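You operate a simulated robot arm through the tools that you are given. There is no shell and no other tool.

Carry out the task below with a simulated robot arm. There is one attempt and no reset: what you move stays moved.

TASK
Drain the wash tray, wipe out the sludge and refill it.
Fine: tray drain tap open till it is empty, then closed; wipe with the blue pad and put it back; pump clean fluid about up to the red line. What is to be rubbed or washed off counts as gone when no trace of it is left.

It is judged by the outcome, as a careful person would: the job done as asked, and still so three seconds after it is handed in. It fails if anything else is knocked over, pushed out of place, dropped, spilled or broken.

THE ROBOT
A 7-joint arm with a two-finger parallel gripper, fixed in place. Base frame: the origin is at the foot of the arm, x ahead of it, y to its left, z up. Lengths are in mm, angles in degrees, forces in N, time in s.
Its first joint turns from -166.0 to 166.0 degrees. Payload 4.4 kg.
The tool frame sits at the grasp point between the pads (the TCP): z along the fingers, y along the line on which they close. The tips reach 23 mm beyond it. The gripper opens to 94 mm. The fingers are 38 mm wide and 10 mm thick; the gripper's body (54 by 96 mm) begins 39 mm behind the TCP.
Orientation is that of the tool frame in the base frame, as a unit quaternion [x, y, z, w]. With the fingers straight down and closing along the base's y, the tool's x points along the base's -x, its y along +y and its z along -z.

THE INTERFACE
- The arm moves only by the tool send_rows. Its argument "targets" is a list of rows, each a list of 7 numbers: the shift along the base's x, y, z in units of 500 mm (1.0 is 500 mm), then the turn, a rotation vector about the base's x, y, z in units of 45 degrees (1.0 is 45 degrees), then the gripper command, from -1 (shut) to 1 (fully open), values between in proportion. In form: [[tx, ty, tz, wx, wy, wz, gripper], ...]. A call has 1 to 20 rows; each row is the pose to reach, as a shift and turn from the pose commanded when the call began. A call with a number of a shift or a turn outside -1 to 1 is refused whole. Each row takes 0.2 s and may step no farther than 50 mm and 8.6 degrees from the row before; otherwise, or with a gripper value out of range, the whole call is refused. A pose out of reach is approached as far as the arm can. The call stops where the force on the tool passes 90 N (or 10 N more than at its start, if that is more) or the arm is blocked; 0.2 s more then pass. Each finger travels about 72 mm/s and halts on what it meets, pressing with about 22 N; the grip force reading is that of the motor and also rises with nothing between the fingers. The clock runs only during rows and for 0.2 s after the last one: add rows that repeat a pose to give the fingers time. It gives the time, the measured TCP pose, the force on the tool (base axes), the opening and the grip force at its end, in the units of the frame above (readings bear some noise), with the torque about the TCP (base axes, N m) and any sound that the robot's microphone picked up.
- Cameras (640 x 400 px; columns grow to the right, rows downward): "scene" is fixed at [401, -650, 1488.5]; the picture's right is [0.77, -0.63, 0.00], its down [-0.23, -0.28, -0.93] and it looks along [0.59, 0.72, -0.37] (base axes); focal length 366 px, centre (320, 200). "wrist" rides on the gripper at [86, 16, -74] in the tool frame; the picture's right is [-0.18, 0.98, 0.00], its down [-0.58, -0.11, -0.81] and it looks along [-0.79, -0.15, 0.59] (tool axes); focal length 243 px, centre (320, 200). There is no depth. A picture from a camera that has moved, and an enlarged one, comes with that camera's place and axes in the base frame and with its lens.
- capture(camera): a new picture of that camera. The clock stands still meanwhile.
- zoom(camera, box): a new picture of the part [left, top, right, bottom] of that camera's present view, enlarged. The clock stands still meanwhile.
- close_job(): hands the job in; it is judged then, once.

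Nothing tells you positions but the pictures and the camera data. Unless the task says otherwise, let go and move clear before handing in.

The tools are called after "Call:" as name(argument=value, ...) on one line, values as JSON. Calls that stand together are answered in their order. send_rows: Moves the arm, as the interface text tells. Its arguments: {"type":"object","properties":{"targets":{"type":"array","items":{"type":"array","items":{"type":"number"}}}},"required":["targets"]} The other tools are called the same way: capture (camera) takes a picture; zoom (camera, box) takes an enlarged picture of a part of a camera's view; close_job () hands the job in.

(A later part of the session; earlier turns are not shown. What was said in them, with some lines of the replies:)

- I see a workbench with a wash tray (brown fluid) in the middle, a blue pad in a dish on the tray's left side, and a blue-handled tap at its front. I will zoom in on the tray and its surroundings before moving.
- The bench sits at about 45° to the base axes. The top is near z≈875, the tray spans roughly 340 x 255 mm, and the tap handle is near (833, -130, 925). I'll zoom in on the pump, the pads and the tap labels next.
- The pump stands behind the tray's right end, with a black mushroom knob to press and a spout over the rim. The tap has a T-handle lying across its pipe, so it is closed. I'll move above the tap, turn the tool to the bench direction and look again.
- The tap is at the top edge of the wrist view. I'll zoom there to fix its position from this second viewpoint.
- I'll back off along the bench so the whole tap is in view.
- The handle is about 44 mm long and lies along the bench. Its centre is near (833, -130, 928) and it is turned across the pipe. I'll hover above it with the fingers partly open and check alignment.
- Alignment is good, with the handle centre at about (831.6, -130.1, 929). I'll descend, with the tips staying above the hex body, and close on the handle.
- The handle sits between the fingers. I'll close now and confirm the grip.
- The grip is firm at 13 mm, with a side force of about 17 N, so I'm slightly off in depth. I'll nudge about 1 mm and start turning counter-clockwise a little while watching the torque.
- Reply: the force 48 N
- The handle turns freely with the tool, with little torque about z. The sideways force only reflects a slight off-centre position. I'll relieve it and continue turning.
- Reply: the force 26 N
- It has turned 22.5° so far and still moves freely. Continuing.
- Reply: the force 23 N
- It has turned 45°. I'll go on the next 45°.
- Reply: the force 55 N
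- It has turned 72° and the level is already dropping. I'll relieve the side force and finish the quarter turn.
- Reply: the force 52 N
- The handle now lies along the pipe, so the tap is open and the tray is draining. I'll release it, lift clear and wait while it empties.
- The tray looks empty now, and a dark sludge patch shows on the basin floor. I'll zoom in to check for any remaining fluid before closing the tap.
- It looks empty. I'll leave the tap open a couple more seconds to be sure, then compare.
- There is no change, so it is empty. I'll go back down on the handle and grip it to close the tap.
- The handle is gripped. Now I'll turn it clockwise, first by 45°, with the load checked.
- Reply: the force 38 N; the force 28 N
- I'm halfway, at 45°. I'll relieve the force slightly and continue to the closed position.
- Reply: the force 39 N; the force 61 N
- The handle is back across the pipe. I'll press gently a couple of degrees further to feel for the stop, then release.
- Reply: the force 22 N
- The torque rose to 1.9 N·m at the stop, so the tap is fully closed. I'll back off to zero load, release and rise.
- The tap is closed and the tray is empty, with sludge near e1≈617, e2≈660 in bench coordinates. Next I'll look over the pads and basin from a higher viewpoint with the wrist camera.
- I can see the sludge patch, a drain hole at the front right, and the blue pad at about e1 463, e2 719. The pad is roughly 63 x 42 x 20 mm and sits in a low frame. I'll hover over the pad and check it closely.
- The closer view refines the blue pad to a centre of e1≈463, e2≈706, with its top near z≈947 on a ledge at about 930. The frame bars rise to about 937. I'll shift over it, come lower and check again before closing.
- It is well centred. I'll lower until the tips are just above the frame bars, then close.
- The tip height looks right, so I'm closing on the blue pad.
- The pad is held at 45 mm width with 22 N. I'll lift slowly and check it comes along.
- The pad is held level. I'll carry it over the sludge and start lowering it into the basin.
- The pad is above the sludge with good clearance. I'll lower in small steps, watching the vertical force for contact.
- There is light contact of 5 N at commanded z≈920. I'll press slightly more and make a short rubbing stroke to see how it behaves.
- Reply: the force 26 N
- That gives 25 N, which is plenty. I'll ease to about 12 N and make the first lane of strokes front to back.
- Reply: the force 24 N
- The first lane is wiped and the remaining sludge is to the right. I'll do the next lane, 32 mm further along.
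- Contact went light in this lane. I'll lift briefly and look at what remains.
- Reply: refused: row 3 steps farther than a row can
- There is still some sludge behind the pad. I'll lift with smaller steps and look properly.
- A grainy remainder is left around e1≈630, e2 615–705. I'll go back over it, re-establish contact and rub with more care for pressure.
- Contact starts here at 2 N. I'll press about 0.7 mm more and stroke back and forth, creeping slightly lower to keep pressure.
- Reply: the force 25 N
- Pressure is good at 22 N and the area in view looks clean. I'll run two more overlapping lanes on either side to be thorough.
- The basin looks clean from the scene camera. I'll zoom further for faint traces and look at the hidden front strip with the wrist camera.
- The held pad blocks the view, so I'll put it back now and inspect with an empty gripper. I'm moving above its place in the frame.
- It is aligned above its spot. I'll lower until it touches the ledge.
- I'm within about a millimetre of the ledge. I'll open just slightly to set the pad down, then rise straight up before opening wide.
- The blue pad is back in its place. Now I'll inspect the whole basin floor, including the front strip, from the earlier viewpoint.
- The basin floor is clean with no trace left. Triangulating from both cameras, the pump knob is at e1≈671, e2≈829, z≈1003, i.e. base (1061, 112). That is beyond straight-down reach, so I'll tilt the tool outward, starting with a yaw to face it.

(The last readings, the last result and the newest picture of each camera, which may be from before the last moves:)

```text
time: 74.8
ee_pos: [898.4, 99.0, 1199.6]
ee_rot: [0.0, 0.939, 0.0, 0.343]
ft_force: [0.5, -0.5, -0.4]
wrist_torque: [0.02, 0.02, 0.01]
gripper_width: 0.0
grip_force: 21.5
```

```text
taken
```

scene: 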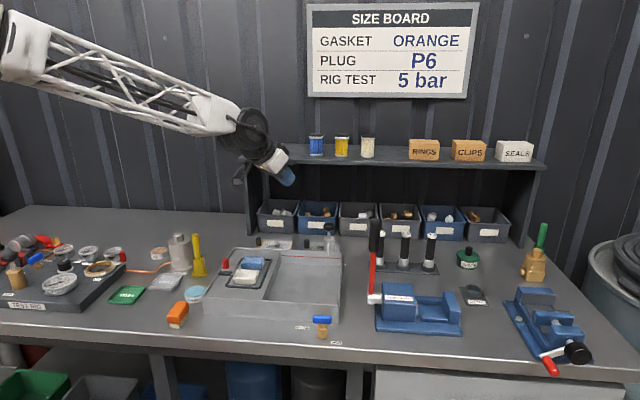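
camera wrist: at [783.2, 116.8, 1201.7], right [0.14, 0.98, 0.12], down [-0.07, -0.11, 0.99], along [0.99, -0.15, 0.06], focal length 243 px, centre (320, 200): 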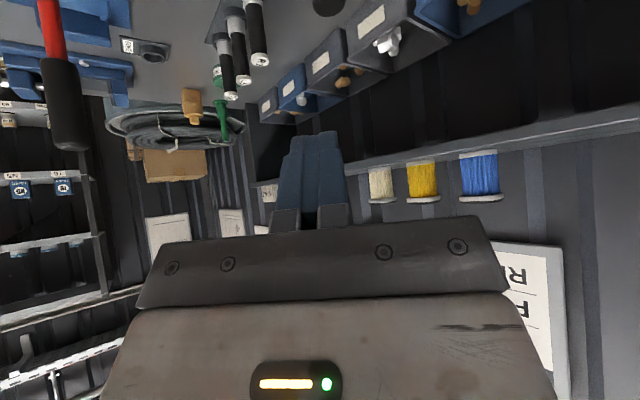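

The tilt works and the knob shows at the top of the wrist view. I'll move toward a point above the knob and check that the arm actually reaches it.

Call:
send_rows(targets=[[0.0643, 0.0048, -0.02, 0, 0, 0, -1], [0.1286, 0.0095, -0.05, 0, 0, 0, -1], [0.1929, 0.0143, -0.09, 0, 0, 0, -1], [0.2573, 0.019, -0.14, 0, 0, 0, -1], [0.3216, 0.0238, -0.18, 0, 0, 0, -1], [0.3216, 0.0238, -0.18, 0, 0, 0, -1]])

Call:
capture(camera="wrist")

Call:
zoom(camera="scene", box=[230, 150, 390, 270])

```text
time: 76.2
ee_pos: [1060.9, 110.3, 1107.5]
ee_rot: [0.0, 0.94, -0.001, 0.342]
ft_force: [-0.6, 0.1, 0.3]
wrist_torque: [0.02, 0.03, -0.01]
gripper_width: 0.0
grip_force: 22.3
```

```text
taken
camera wrist: at [944.8, 128.5, 1109.7], right [0.14, 0.98, 0.12], down [-0.07, -0.11, 0.99], along [0.99, -0.15, 0.06], focal length 243 px, centre (320, 200)
```

wrist: 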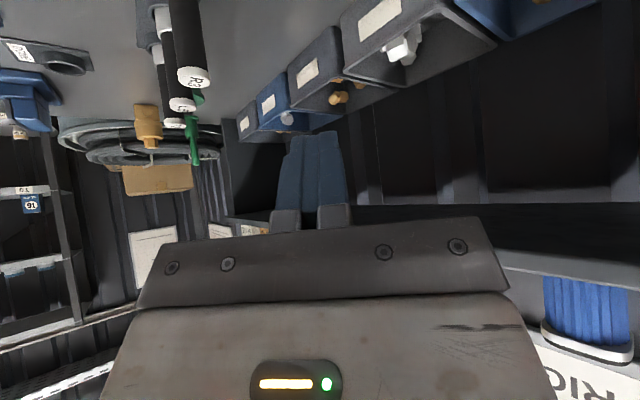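

```text
3.33 times, centred on (310, 210) of scene
camera zoom: at [401.0, -650.0, 1488.5], right [0.77, -0.63, 0.0], down [-0.23, -0.28, -0.93], along [0.59, 0.72, -0.37], focal length 1218 px, centre (353, 167)
```

zoom: 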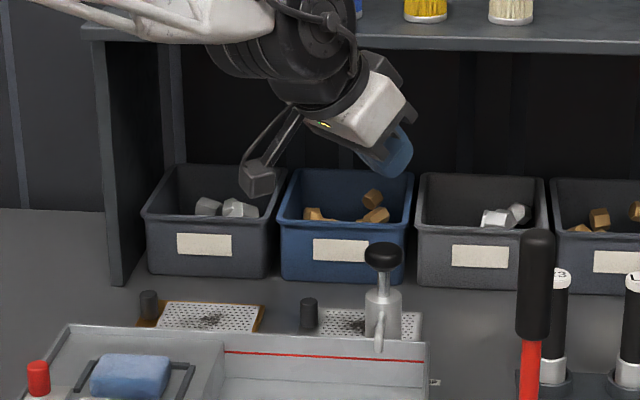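

The arm reaches it well. I'll lower the closed fingertips to just above the knob and check alignment in the scene view.

Call:
send_rows(targets=[[0, 0, -0.05, 0, 0, 0, -1], [0, 0, -0.1, 0, 0, 0, -1], [0, 0, -0.1, 0, 0, 0, -1]])

Call:
zoom(camera="scene", box=[285, 180, 365, 250])

Call:
capture(camera="wrist")

```text
time: 77.0
ee_pos: [1061.8, 112.5, 1058.7]
ee_rot: [-0.001, 0.94, 0.0, 0.342]
ft_force: [-0.3, 0.6, -0.3]
wrist_torque: [0.0, -0.01, -0.02]
gripper_width: 0.0
grip_force: 22.0
```

```text
5.71 times, centred on (325, 215) of scene
camera zoom: at [401.0, -650.0, 1488.5], right [0.77, -0.63, 0.0], down [-0.23, -0.28, -0.93], along [0.59, 0.72, -0.37], focal length 2089 px, centre (291, 114)
```

zoom: 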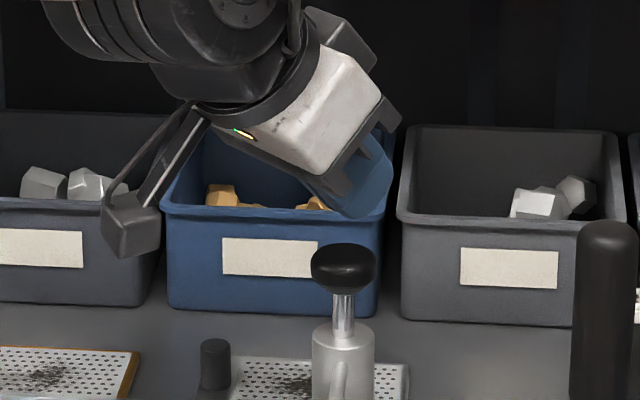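

```text
taken
camera wrist: at [945.9, 128.9, 1060.7], right [0.14, 0.98, 0.12], down [-0.07, -0.11, 0.99], along [0.99, -0.15, 0.06], focal length 243 px, centre (320, 200)
```

wrist: 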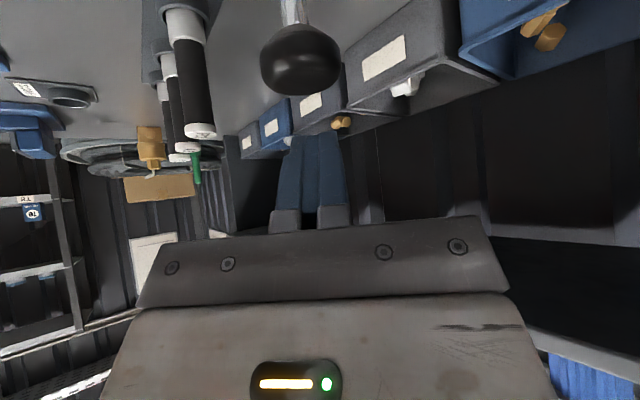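

Alignment is good, with the tip directly over the knob. I'll step down to find contact.

Call:
send_rows(targets=[[-0.001, -0.003, -0.016, 0, 0, 0, -1], [-0.001, -0.003, -0.03, 0, 0, 0, -1], [-0.001, -0.003, -0.036, 0, 0, 0, -1], [-0.001, -0.003, -0.036, 0, 0, 0, -1]])

Call:
zoom(camera="scene", box=[300, 190, 360, 250])

```text
time: 78.0
ee_pos: [1059.5, 110.3, 1040.2]
ee_rot: [0.0, 0.94, 0.0, 0.342]
ft_force: [-0.2, 1.2, 1.7]
wrist_torque: [0.02, 0.01, 0.01]
gripper_width: 0.0
grip_force: 21.8
```

```text
6.67 times, centred on (330, 220) of scene
camera zoom: at [401.0, -650.0, 1488.5], right [0.77, -0.63, 0.0], down [-0.23, -0.28, -0.93], along [0.59, 0.72, -0.37], focal length 2437 px, centre (253, 67)
```

zoom: 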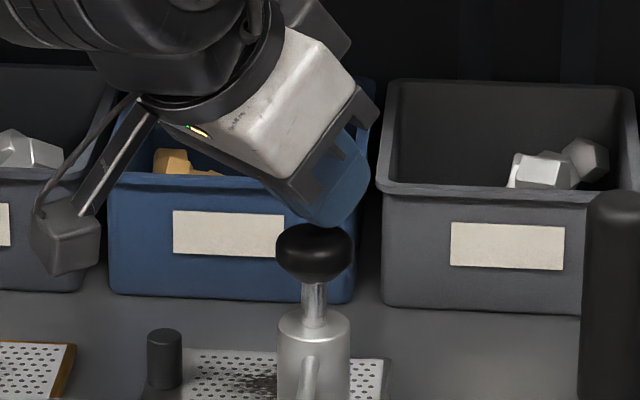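

The tip is right at the knob. I'll press down a few millimetres and read the force.

Call:
send_rows(targets=[[0, 0, -0.004, 0, 0, 0, -1], [0, 0, -0.008, 0, 0, 0, -1], [0, 0, -0.012, 0, 0, 0, -1], [0, 0, -0.012, 0, 0, 0, -1]])

Call:
zoom(camera="scene", box=[300, 190, 360, 250])

```text
time: 79.0
ee_pos: [1059.0, 110.1, 1036.7]
ee_rot: [0.0, 0.94, 0.0, 0.342]
ft_force: [-1.4, -0.8, 3.3]
wrist_torque: [-0.04, 0.06, 0.07]
gripper_width: 0.1
grip_force: 21.9
```

```text
6.67 times, centred on (330, 220) of scene
camera zoom: at [401.0, -650.0, 1488.5], right [0.77, -0.63, 0.0], down [-0.23, -0.28, -0.93], along [0.59, 0.72, -0.37], focal length 2437 px, centre (253, 67)
```

zoom: 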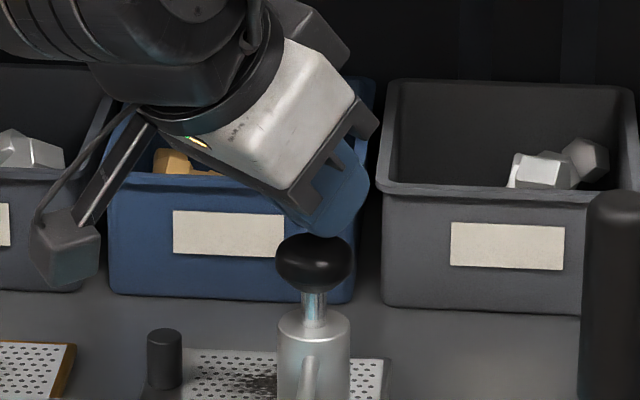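

The plunger moves down with only about 3 N. I'll continue the stroke.

Call:
send_rows(targets=[[0, 0, -0.006, 0, 0, 0, -1], [0, 0, -0.012, 0, 0, 0, -1], [0, 0, -0.018, 0, 0, 0, -1], [0, 0, -0.024, 0, 0, 0, -1], [0, 0, -0.024, 0, 0, 0, -1]])

Call:
zoom(camera="scene", box=[270, 190, 360, 310])

```text
time: 80.2
ee_pos: [1058.3, 110.2, 1022.9]
ee_rot: [0.0, 0.939, -0.001, 0.343]
ft_force: [1.3, -3.3, 8.2]
wrist_torque: [-0.08, -0.07, 0.02]
gripper_width: 0.2
grip_force: 22.6
```

```text
3.33 times, centred on (315, 250) of scene
camera zoom: at [401.0, -650.0, 1488.5], right [0.77, -0.63, 0.0], down [-0.23, -0.28, -0.93], along [0.59, 0.72, -0.37], focal length 1218 px, centre (337, 33)
```

zoom: 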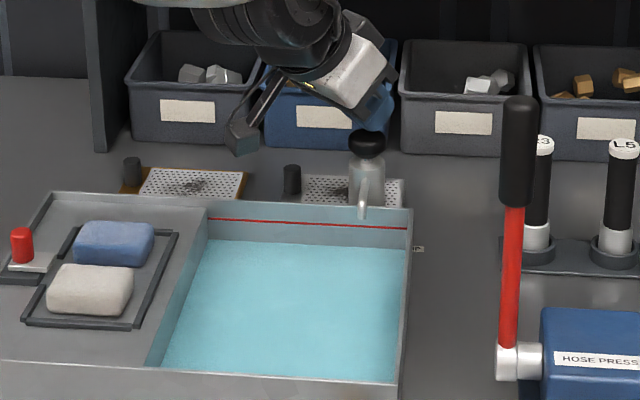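

Clean blue fluid is coming in. I'll zoom on the level against the red line.

Call:
zoom(camera="scene", box=[285, 235, 345, 275])

```text
10.00 times, centred on (315, 255) of scene
camera zoom: at [401.0, -650.0, 1488.5], right [0.77, -0.63, 0.0], down [-0.23, -0.28, -0.93], along [0.59, 0.72, -0.37], focal length 3655 px, centre (370, -350)
```

zoom: 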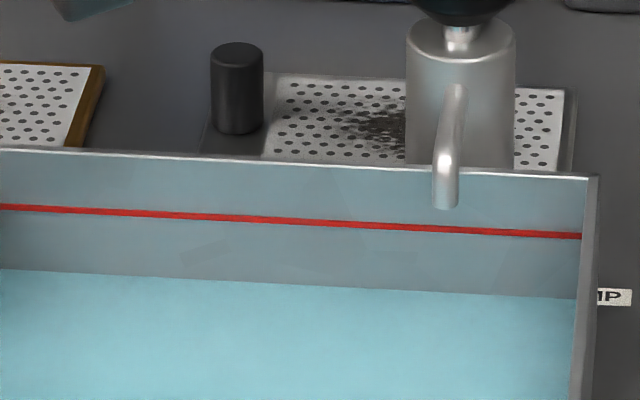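

The level has risen roughly a fifth of the way from floor to line, so it will take several strokes. I'll raise the tool and see if the plunger springs back.

Call:
send_rows(targets=[[0, 0, 0.012, 0, 0, 0, -1], [0, 0, 0.024, 0, 0, 0, -1], [0, 0, 0.036, 0, 0, 0, -1], [0, 0, 0.044, 0, 0, 0, -1], [0, 0, 0.044, 0, 0, 0, -1]])

Call:
zoom(camera="scene", box=[290, 190, 350, 270])

Call:
zoom(camera="scene", box=[285, 235, 345, 275])

```text
time: 81.4
ee_pos: [1060.2, 113.1, 1045.1]
ee_rot: [0.0, 0.94, 0.0, 0.342]
ft_force: [-0.3, 0.4, 0.4]
wrist_torque: [0.01, 0.01, 0.02]
gripper_width: 0.0
grip_force: 21.7
```

```text
5.00 times, centred on (320, 230) of scene
camera zoom: at [401.0, -650.0, 1488.5], right [0.77, -0.63, 0.0], down [-0.23, -0.28, -0.93], along [0.59, 0.72, -0.37], focal length 1828 px, centre (320, 50)
```

zoom: 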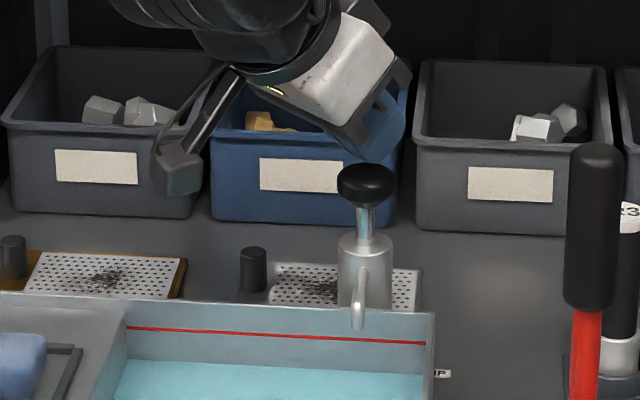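

```text
10.00 times, centred on (315, 255) of scene
camera zoom: at [401.0, -650.0, 1488.5], right [0.77, -0.63, 0.0], down [-0.23, -0.28, -0.93], along [0.59, 0.72, -0.37], focal length 3655 px, centre (370, -350)
```

zoom: 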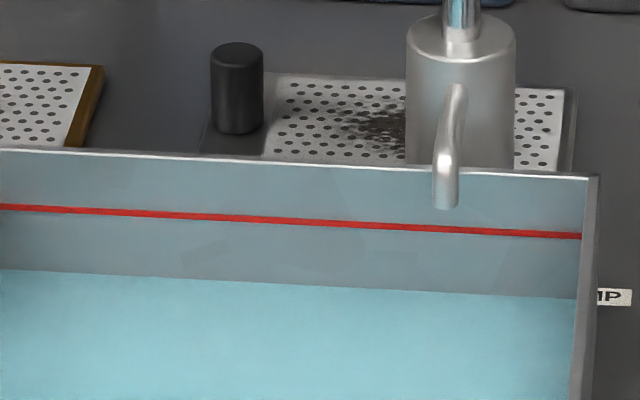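

The plunger springs back. I'll make a second stroke a little deeper and return.

Call:
send_rows(targets=[[0, -0.001, -0.01, 0, 0, 0, -1], [0, -0.001, -0.02, 0, 0, 0, -1], [0, -0.001, -0.03, 0, 0, 0, -1], [0, -0.001, -0.04, 0, 0, 0, -1], [0, -0.001, -0.048, 0, 0, 0, -1], [0, -0.001, -0.048, 0, 0, 0, -1]])

Call:
zoom(camera="scene", box=[285, 235, 345, 275])

Call:
zoom(camera="scene", box=[300, 205, 350, 245])

```text
time: 82.8
ee_pos: [1059.8, 110.5, 1022.3]
ee_rot: [0.001, 0.94, 0.0, 0.342]
ft_force: [2.2, 2.8, 10.6]
wrist_torque: [0.1, -0.04, 0.01]
gripper_width: 0.0
grip_force: 21.7
```

```text
10.00 times, centred on (315, 255) of scene
camera zoom: at [401.0, -650.0, 1488.5], right [0.77, -0.63, 0.0], down [-0.23, -0.28, -0.93], along [0.59, 0.72, -0.37], focal length 3655 px, centre (370, -350)
```

zoom: 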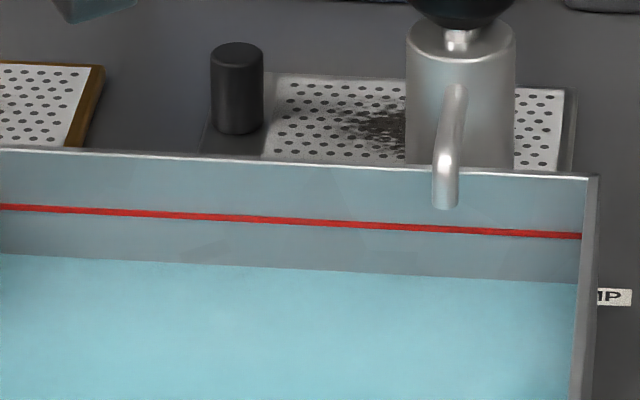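

```text
10.00 times, centred on (325, 225) of scene
camera zoom: at [401.0, -650.0, 1488.5], right [0.77, -0.63, 0.0], down [-0.23, -0.28, -0.93], along [0.59, 0.72, -0.37], focal length 3655 px, centre (270, -50)
```

zoom: 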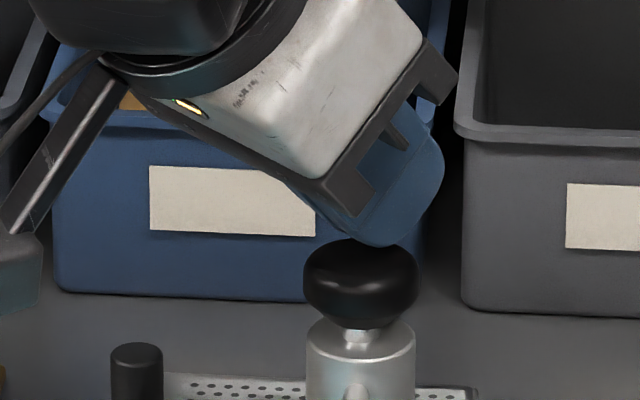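

Each stroke raises the level about 5 mm and roughly three more are needed. I'll do a third: up, then down.

Call:
send_rows(targets=[[0, 0, 0.012, 0, 0, 0, -1], [0, 0, 0.024, 0, 0, 0, -1], [0, 0, 0.036, 0, 0, 0, -1], [0, 0, 0.048, 0, 0, 0, -1], [0, 0, 0.048, 0, 0, 0, -1], [0, 0, 0.038, 0, 0, 0, -1], [0, 0, 0.028, 0, 0, 0, -1], [0, 0, 0.018, 0, 0, 0, -1], [0, 0, 0.008, 0, 0, 0, -1], [0, 0, 0, 0, 0, 0, -1], [0, 0, 0, 0, 0, 0, -1]])

Call:
zoom(camera="scene", box=[285, 235, 345, 275])

```text
time: 85.2
ee_pos: [1060.2, 111.1, 1021.8]
ee_rot: [0.0, 0.939, 0.0, 0.343]
ft_force: [0.7, -3.3, 9.2]
wrist_torque: [-0.13, -0.06, -0.02]
gripper_width: 0.0
grip_force: 21.7
```

```text
10.00 times, centred on (315, 255) of scene
camera zoom: at [401.0, -650.0, 1488.5], right [0.77, -0.63, 0.0], down [-0.23, -0.28, -0.93], along [0.59, 0.72, -0.37], focal length 3655 px, centre (370, -350)
```

zoom: 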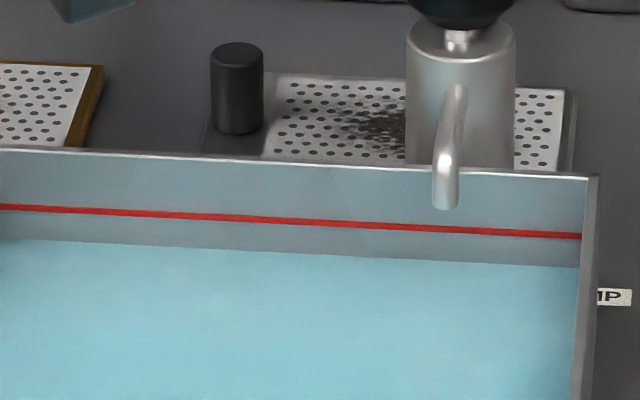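

I got another 5 mm and need almost exactly two more strokes. Fourth stroke now.

Call:
send_rows(targets=[[0, 0, 0.012, 0, 0, 0, -1], [0, 0, 0.024, 0, 0, 0, -1], [0, 0, 0.036, 0, 0, 0, -1], [0, 0, 0.048, 0, 0, 0, -1], [0, 0, 0.048, 0, 0, 0, -1], [0, 0, 0.038, 0, 0, 0, -1], [0, 0, 0.028, 0, 0, 0, -1], [0, 0, 0.018, 0, 0, 0, -1], [0, 0, 0.008, 0, 0, 0, -1], [0, 0, 0, 0, 0, 0, -1], [0, 0, 0, 0, 0, 0, -1]])

Call:
zoom(camera="scene", box=[285, 235, 345, 275])

```text
time: 87.6
ee_pos: [1059.6, 109.7, 1022.1]
ee_rot: [0.0, 0.939, 0.0, 0.343]
ft_force: [1.7, 4.6, 11.7]
wrist_torque: [0.15, -0.06, 0.03]
gripper_width: 0.0
grip_force: 22.0
```

```text
10.00 times, centred on (315, 255) of scene
camera zoom: at [401.0, -650.0, 1488.5], right [0.77, -0.63, 0.0], down [-0.23, -0.28, -0.93], along [0.59, 0.72, -0.37], focal length 3655 px, centre (370, -350)
```

zoom: 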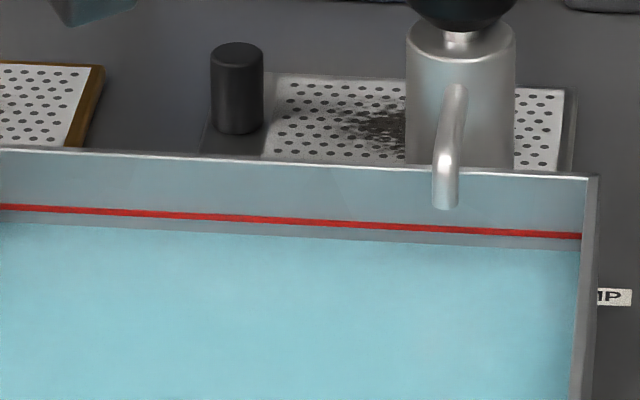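

One more stroke should bring it to the line. I'll do it in two parts so I can stop on the line.

Call:
send_rows(targets=[[0, 0, 0.012, 0, 0, 0, -1], [0, 0, 0.024, 0, 0, 0, -1], [0, 0, 0.036, 0, 0, 0, -1], [0, 0, 0.048, 0, 0, 0, -1], [0, 0, 0.048, 0, 0, 0, -1], [0, 0, 0.038, 0, 0, 0, -1], [0, 0, 0.028, 0, 0, 0, -1], [0, 0, 0.018, 0, 0, 0, -1], [0, 0, 0.008, 0, 0, 0, -1], [0, 0, 0.008, 0, 0, 0, -1]])

Call:
zoom(camera="scene", box=[285, 235, 345, 275])

```text
time: 89.8
ee_pos: [1060.3, 110.1, 1024.9]
ee_rot: [0.0, 0.939, 0.0, 0.344]
ft_force: [4.1, 0.1, 7.8]
wrist_torque: [-0.05, -0.1, -0.01]
gripper_width: 0.0
grip_force: 21.9
```

```text
10.00 times, centred on (315, 255) of scene
camera zoom: at [401.0, -650.0, 1488.5], right [0.77, -0.63, 0.0], down [-0.23, -0.28, -0.93], along [0.59, 0.72, -0.37], focal length 3655 px, centre (370, -350)
```

zoom: 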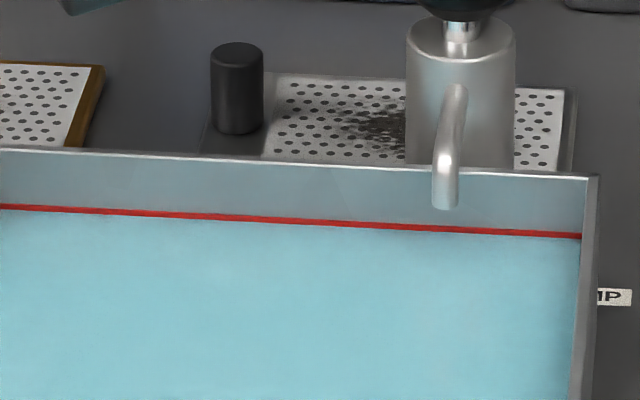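

The level now meets the red line. I'll raise the tool off the pump and back away clear.

Call:
send_rows(targets=[[0, 0, 0.03, 0, 0, 0, -1], [0, 0, 0.08, 0, 0, 0, -1], [0, 0, 0.16, 0, 0, 0, -1], [-0.05, 0, 0.22, 0, 0, 0, -1], [-0.13, 0, 0.26, 0, 0, 0, -1], [-0.22, 0, 0.28, 0, 0, 0, -1], [-0.31, 0, 0.3, 0, 0, 0, -1], [-0.4, 0, 0.32, 0, 0, 0, -1], [-0.49, 0, 0.34, 0, 0, 0, -1], [-0.49, 0, 0.34, 0, 0, 0, -1]])

Call:
send_rows(targets=[[-0.03, 0, 0.02, 0, 0.148, 0, -1], [-0.06, 0, 0.04, 0, 0.296, 0, -0.6], [-0.09, 0, 0.06, 0, 0.444, 0, -0.2], [-0.12, 0, 0.08, 0, 0.593, 0, 0.2], [-0.15, 0, 0.1, 0, 0.741, 0, 0.6], [-0.18, 0, 0.12, 0, 0.889, 0, 1], [-0.18, 0, 0.12, 0, 0.889, 0, 1]])

Call:
capture(camera="scene")

Call:
zoom(camera="scene", box=[285, 235, 345, 275])

Call:
zoom(camera="scene", box=[190, 220, 350, 350])

```text
time: 92.0
ee_pos: [813.8, 111.5, 1192.5]
ee_rot: [0.0, 0.94, 0.0, 0.342]
ft_force: [-0.2, 1.2, -0.1]
wrist_torque: [0.01, 0.02, -0.01]
gripper_width: 0.2
grip_force: 22.3
```

```text
time: 93.6
ee_pos: [724.4, 111.4, 1255.3]
ee_rot: [0.0, 1.0, 0.0, -0.001]
ft_force: [0.0, 0.5, -0.1]
wrist_torque: [0.02, 0.01, -0.02]
gripper_width: 94.1
grip_force: 0.1
```

```text
taken
```

scene: 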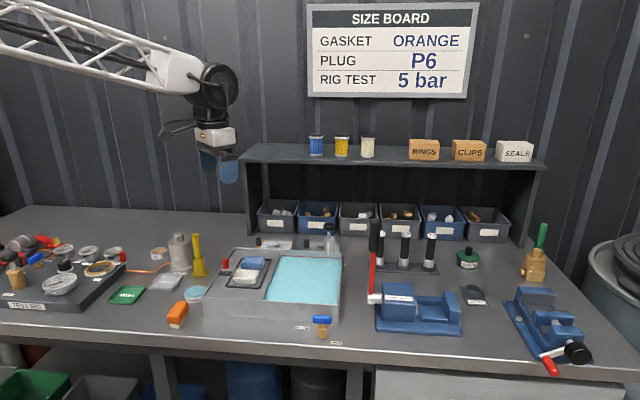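

```text
10.00 times, centred on (315, 255) of scene
camera zoom: at [401.0, -650.0, 1488.5], right [0.77, -0.63, 0.0], down [-0.23, -0.28, -0.93], along [0.59, 0.72, -0.37], focal length 3655 px, centre (370, -350)
```

zoom: 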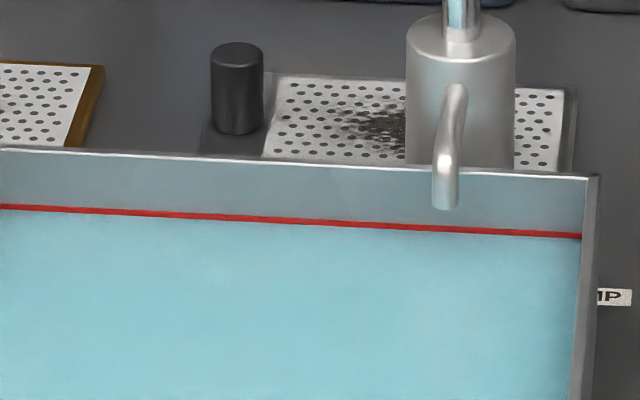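

```text
3.08 times, centred on (270, 285) of scene
camera zoom: at [401.0, -650.0, 1488.5], right [0.77, -0.63, 0.0], down [-0.23, -0.28, -0.93], along [0.59, 0.72, -0.37], focal length 1125 px, centre (474, -62)
```

zoom: 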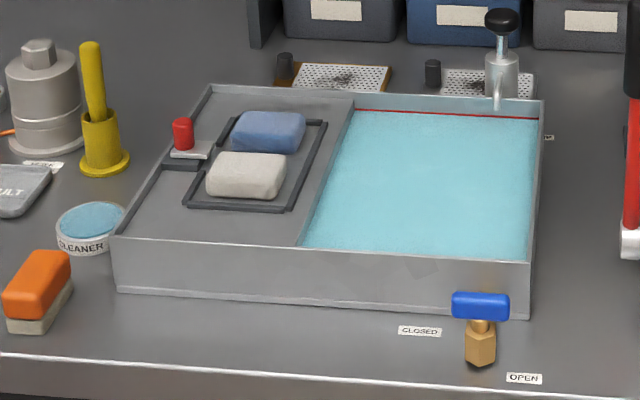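

The tray is clean and filled to the red line, the tap is closed, the blue pad is in its frame, and everything else is in place. I'll wait a few seconds to confirm the level holds.

Call:
send_rows(targets=[[0, 0, 0, 0, 0, 0, 1], [0, 0, 0, 0, 0, 0, 1], [0, 0, 0, 0, 0, 0, 1], [0, 0, 0, 0, 0, 0, 1], [0, 0, 0, 0, 0, 0, 1], [0, 0, 0, 0, 0, 0, 1], [0, 0, 0, 0, 0, 0, 1], [0, 0, 0, 0, 0, 0, 1], [0, 0, 0, 0, 0, 0, 1], [0, 0, 0, 0, 0, 0, 1], [0, 0, 0, 0, 0, 0, 1], [0, 0, 0, 0, 0, 0, 1], [0, 0, 0, 0, 0, 0, 1], [0, 0, 0, 0, 0, 0, 1], [0, 0, 0, 0, 0, 0, 1]])

Call:
zoom(camera="scene", box=[285, 235, 345, 275])

Call:
zoom(camera="scene", box=[270, 240, 370, 345])

```text
time: 96.8
ee_pos: [725.7, 110.4, 1255.7]
ee_rot: [0.001, 1.0, 0.001, 0.0]
ft_force: [0.7, 0.4, 0.2]
wrist_torque: [0.03, 0.01, 0.0]
gripper_width: 94.0
grip_force: 0.0
```

```text
10.00 times, centred on (315, 255) of scene
camera zoom: at [401.0, -650.0, 1488.5], right [0.77, -0.63, 0.0], down [-0.23, -0.28, -0.93], along [0.59, 0.72, -0.37], focal length 3655 px, centre (370, -350)
```

zoom: 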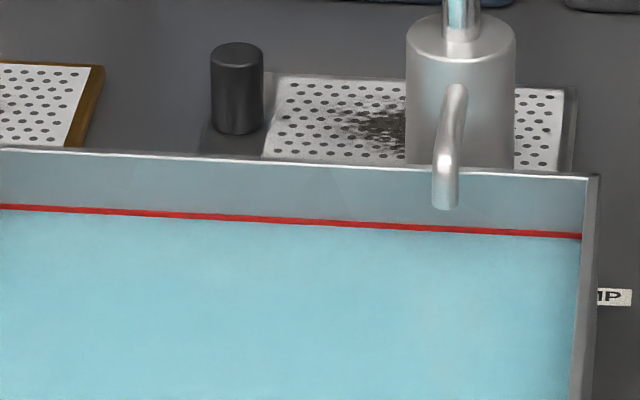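

```text
3.81 times, centred on (320, 292) of scene
camera zoom: at [401.0, -650.0, 1488.5], right [0.77, -0.63, 0.0], down [-0.23, -0.28, -0.93], along [0.59, 0.72, -0.37], focal length 1392 px, centre (320, -152)
```

zoom: 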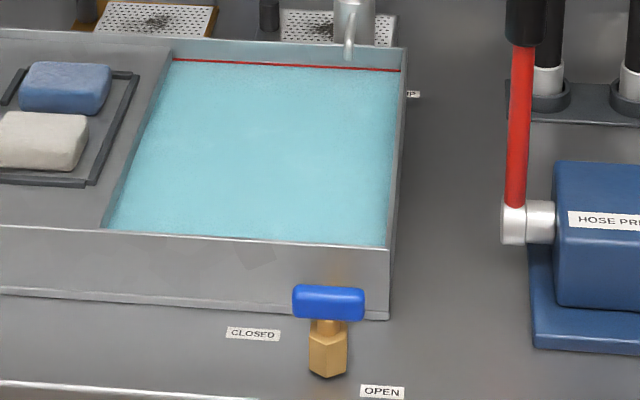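

The level holds at the red line, the tap is closed, the pad is back in its frame and the arm is clear, so I'm handing the job in.

Call:
close_job()

```text
The job is handed in.
```

The wash tray has been drained, wiped clean and refilled to the red line, and I've handed the job in.

- **Drain:** I opened the tap a quarter turn until the tray was empty. I then turned it back to its closed stop before wiping.
- **Wipe:** I rubbed the sludge out with the blue pad in overlapping strokes. Close-up views of the empty tray floor afterwards showed no trace. The pad is back in its frame.
- **Refill:** Five strokes of the pump brought the clean fluid up to the red line. The level held when I checked it again about three seconds later.

Nothing else on the bench looked moved or spilled, and the arm is clear with the gripper open.
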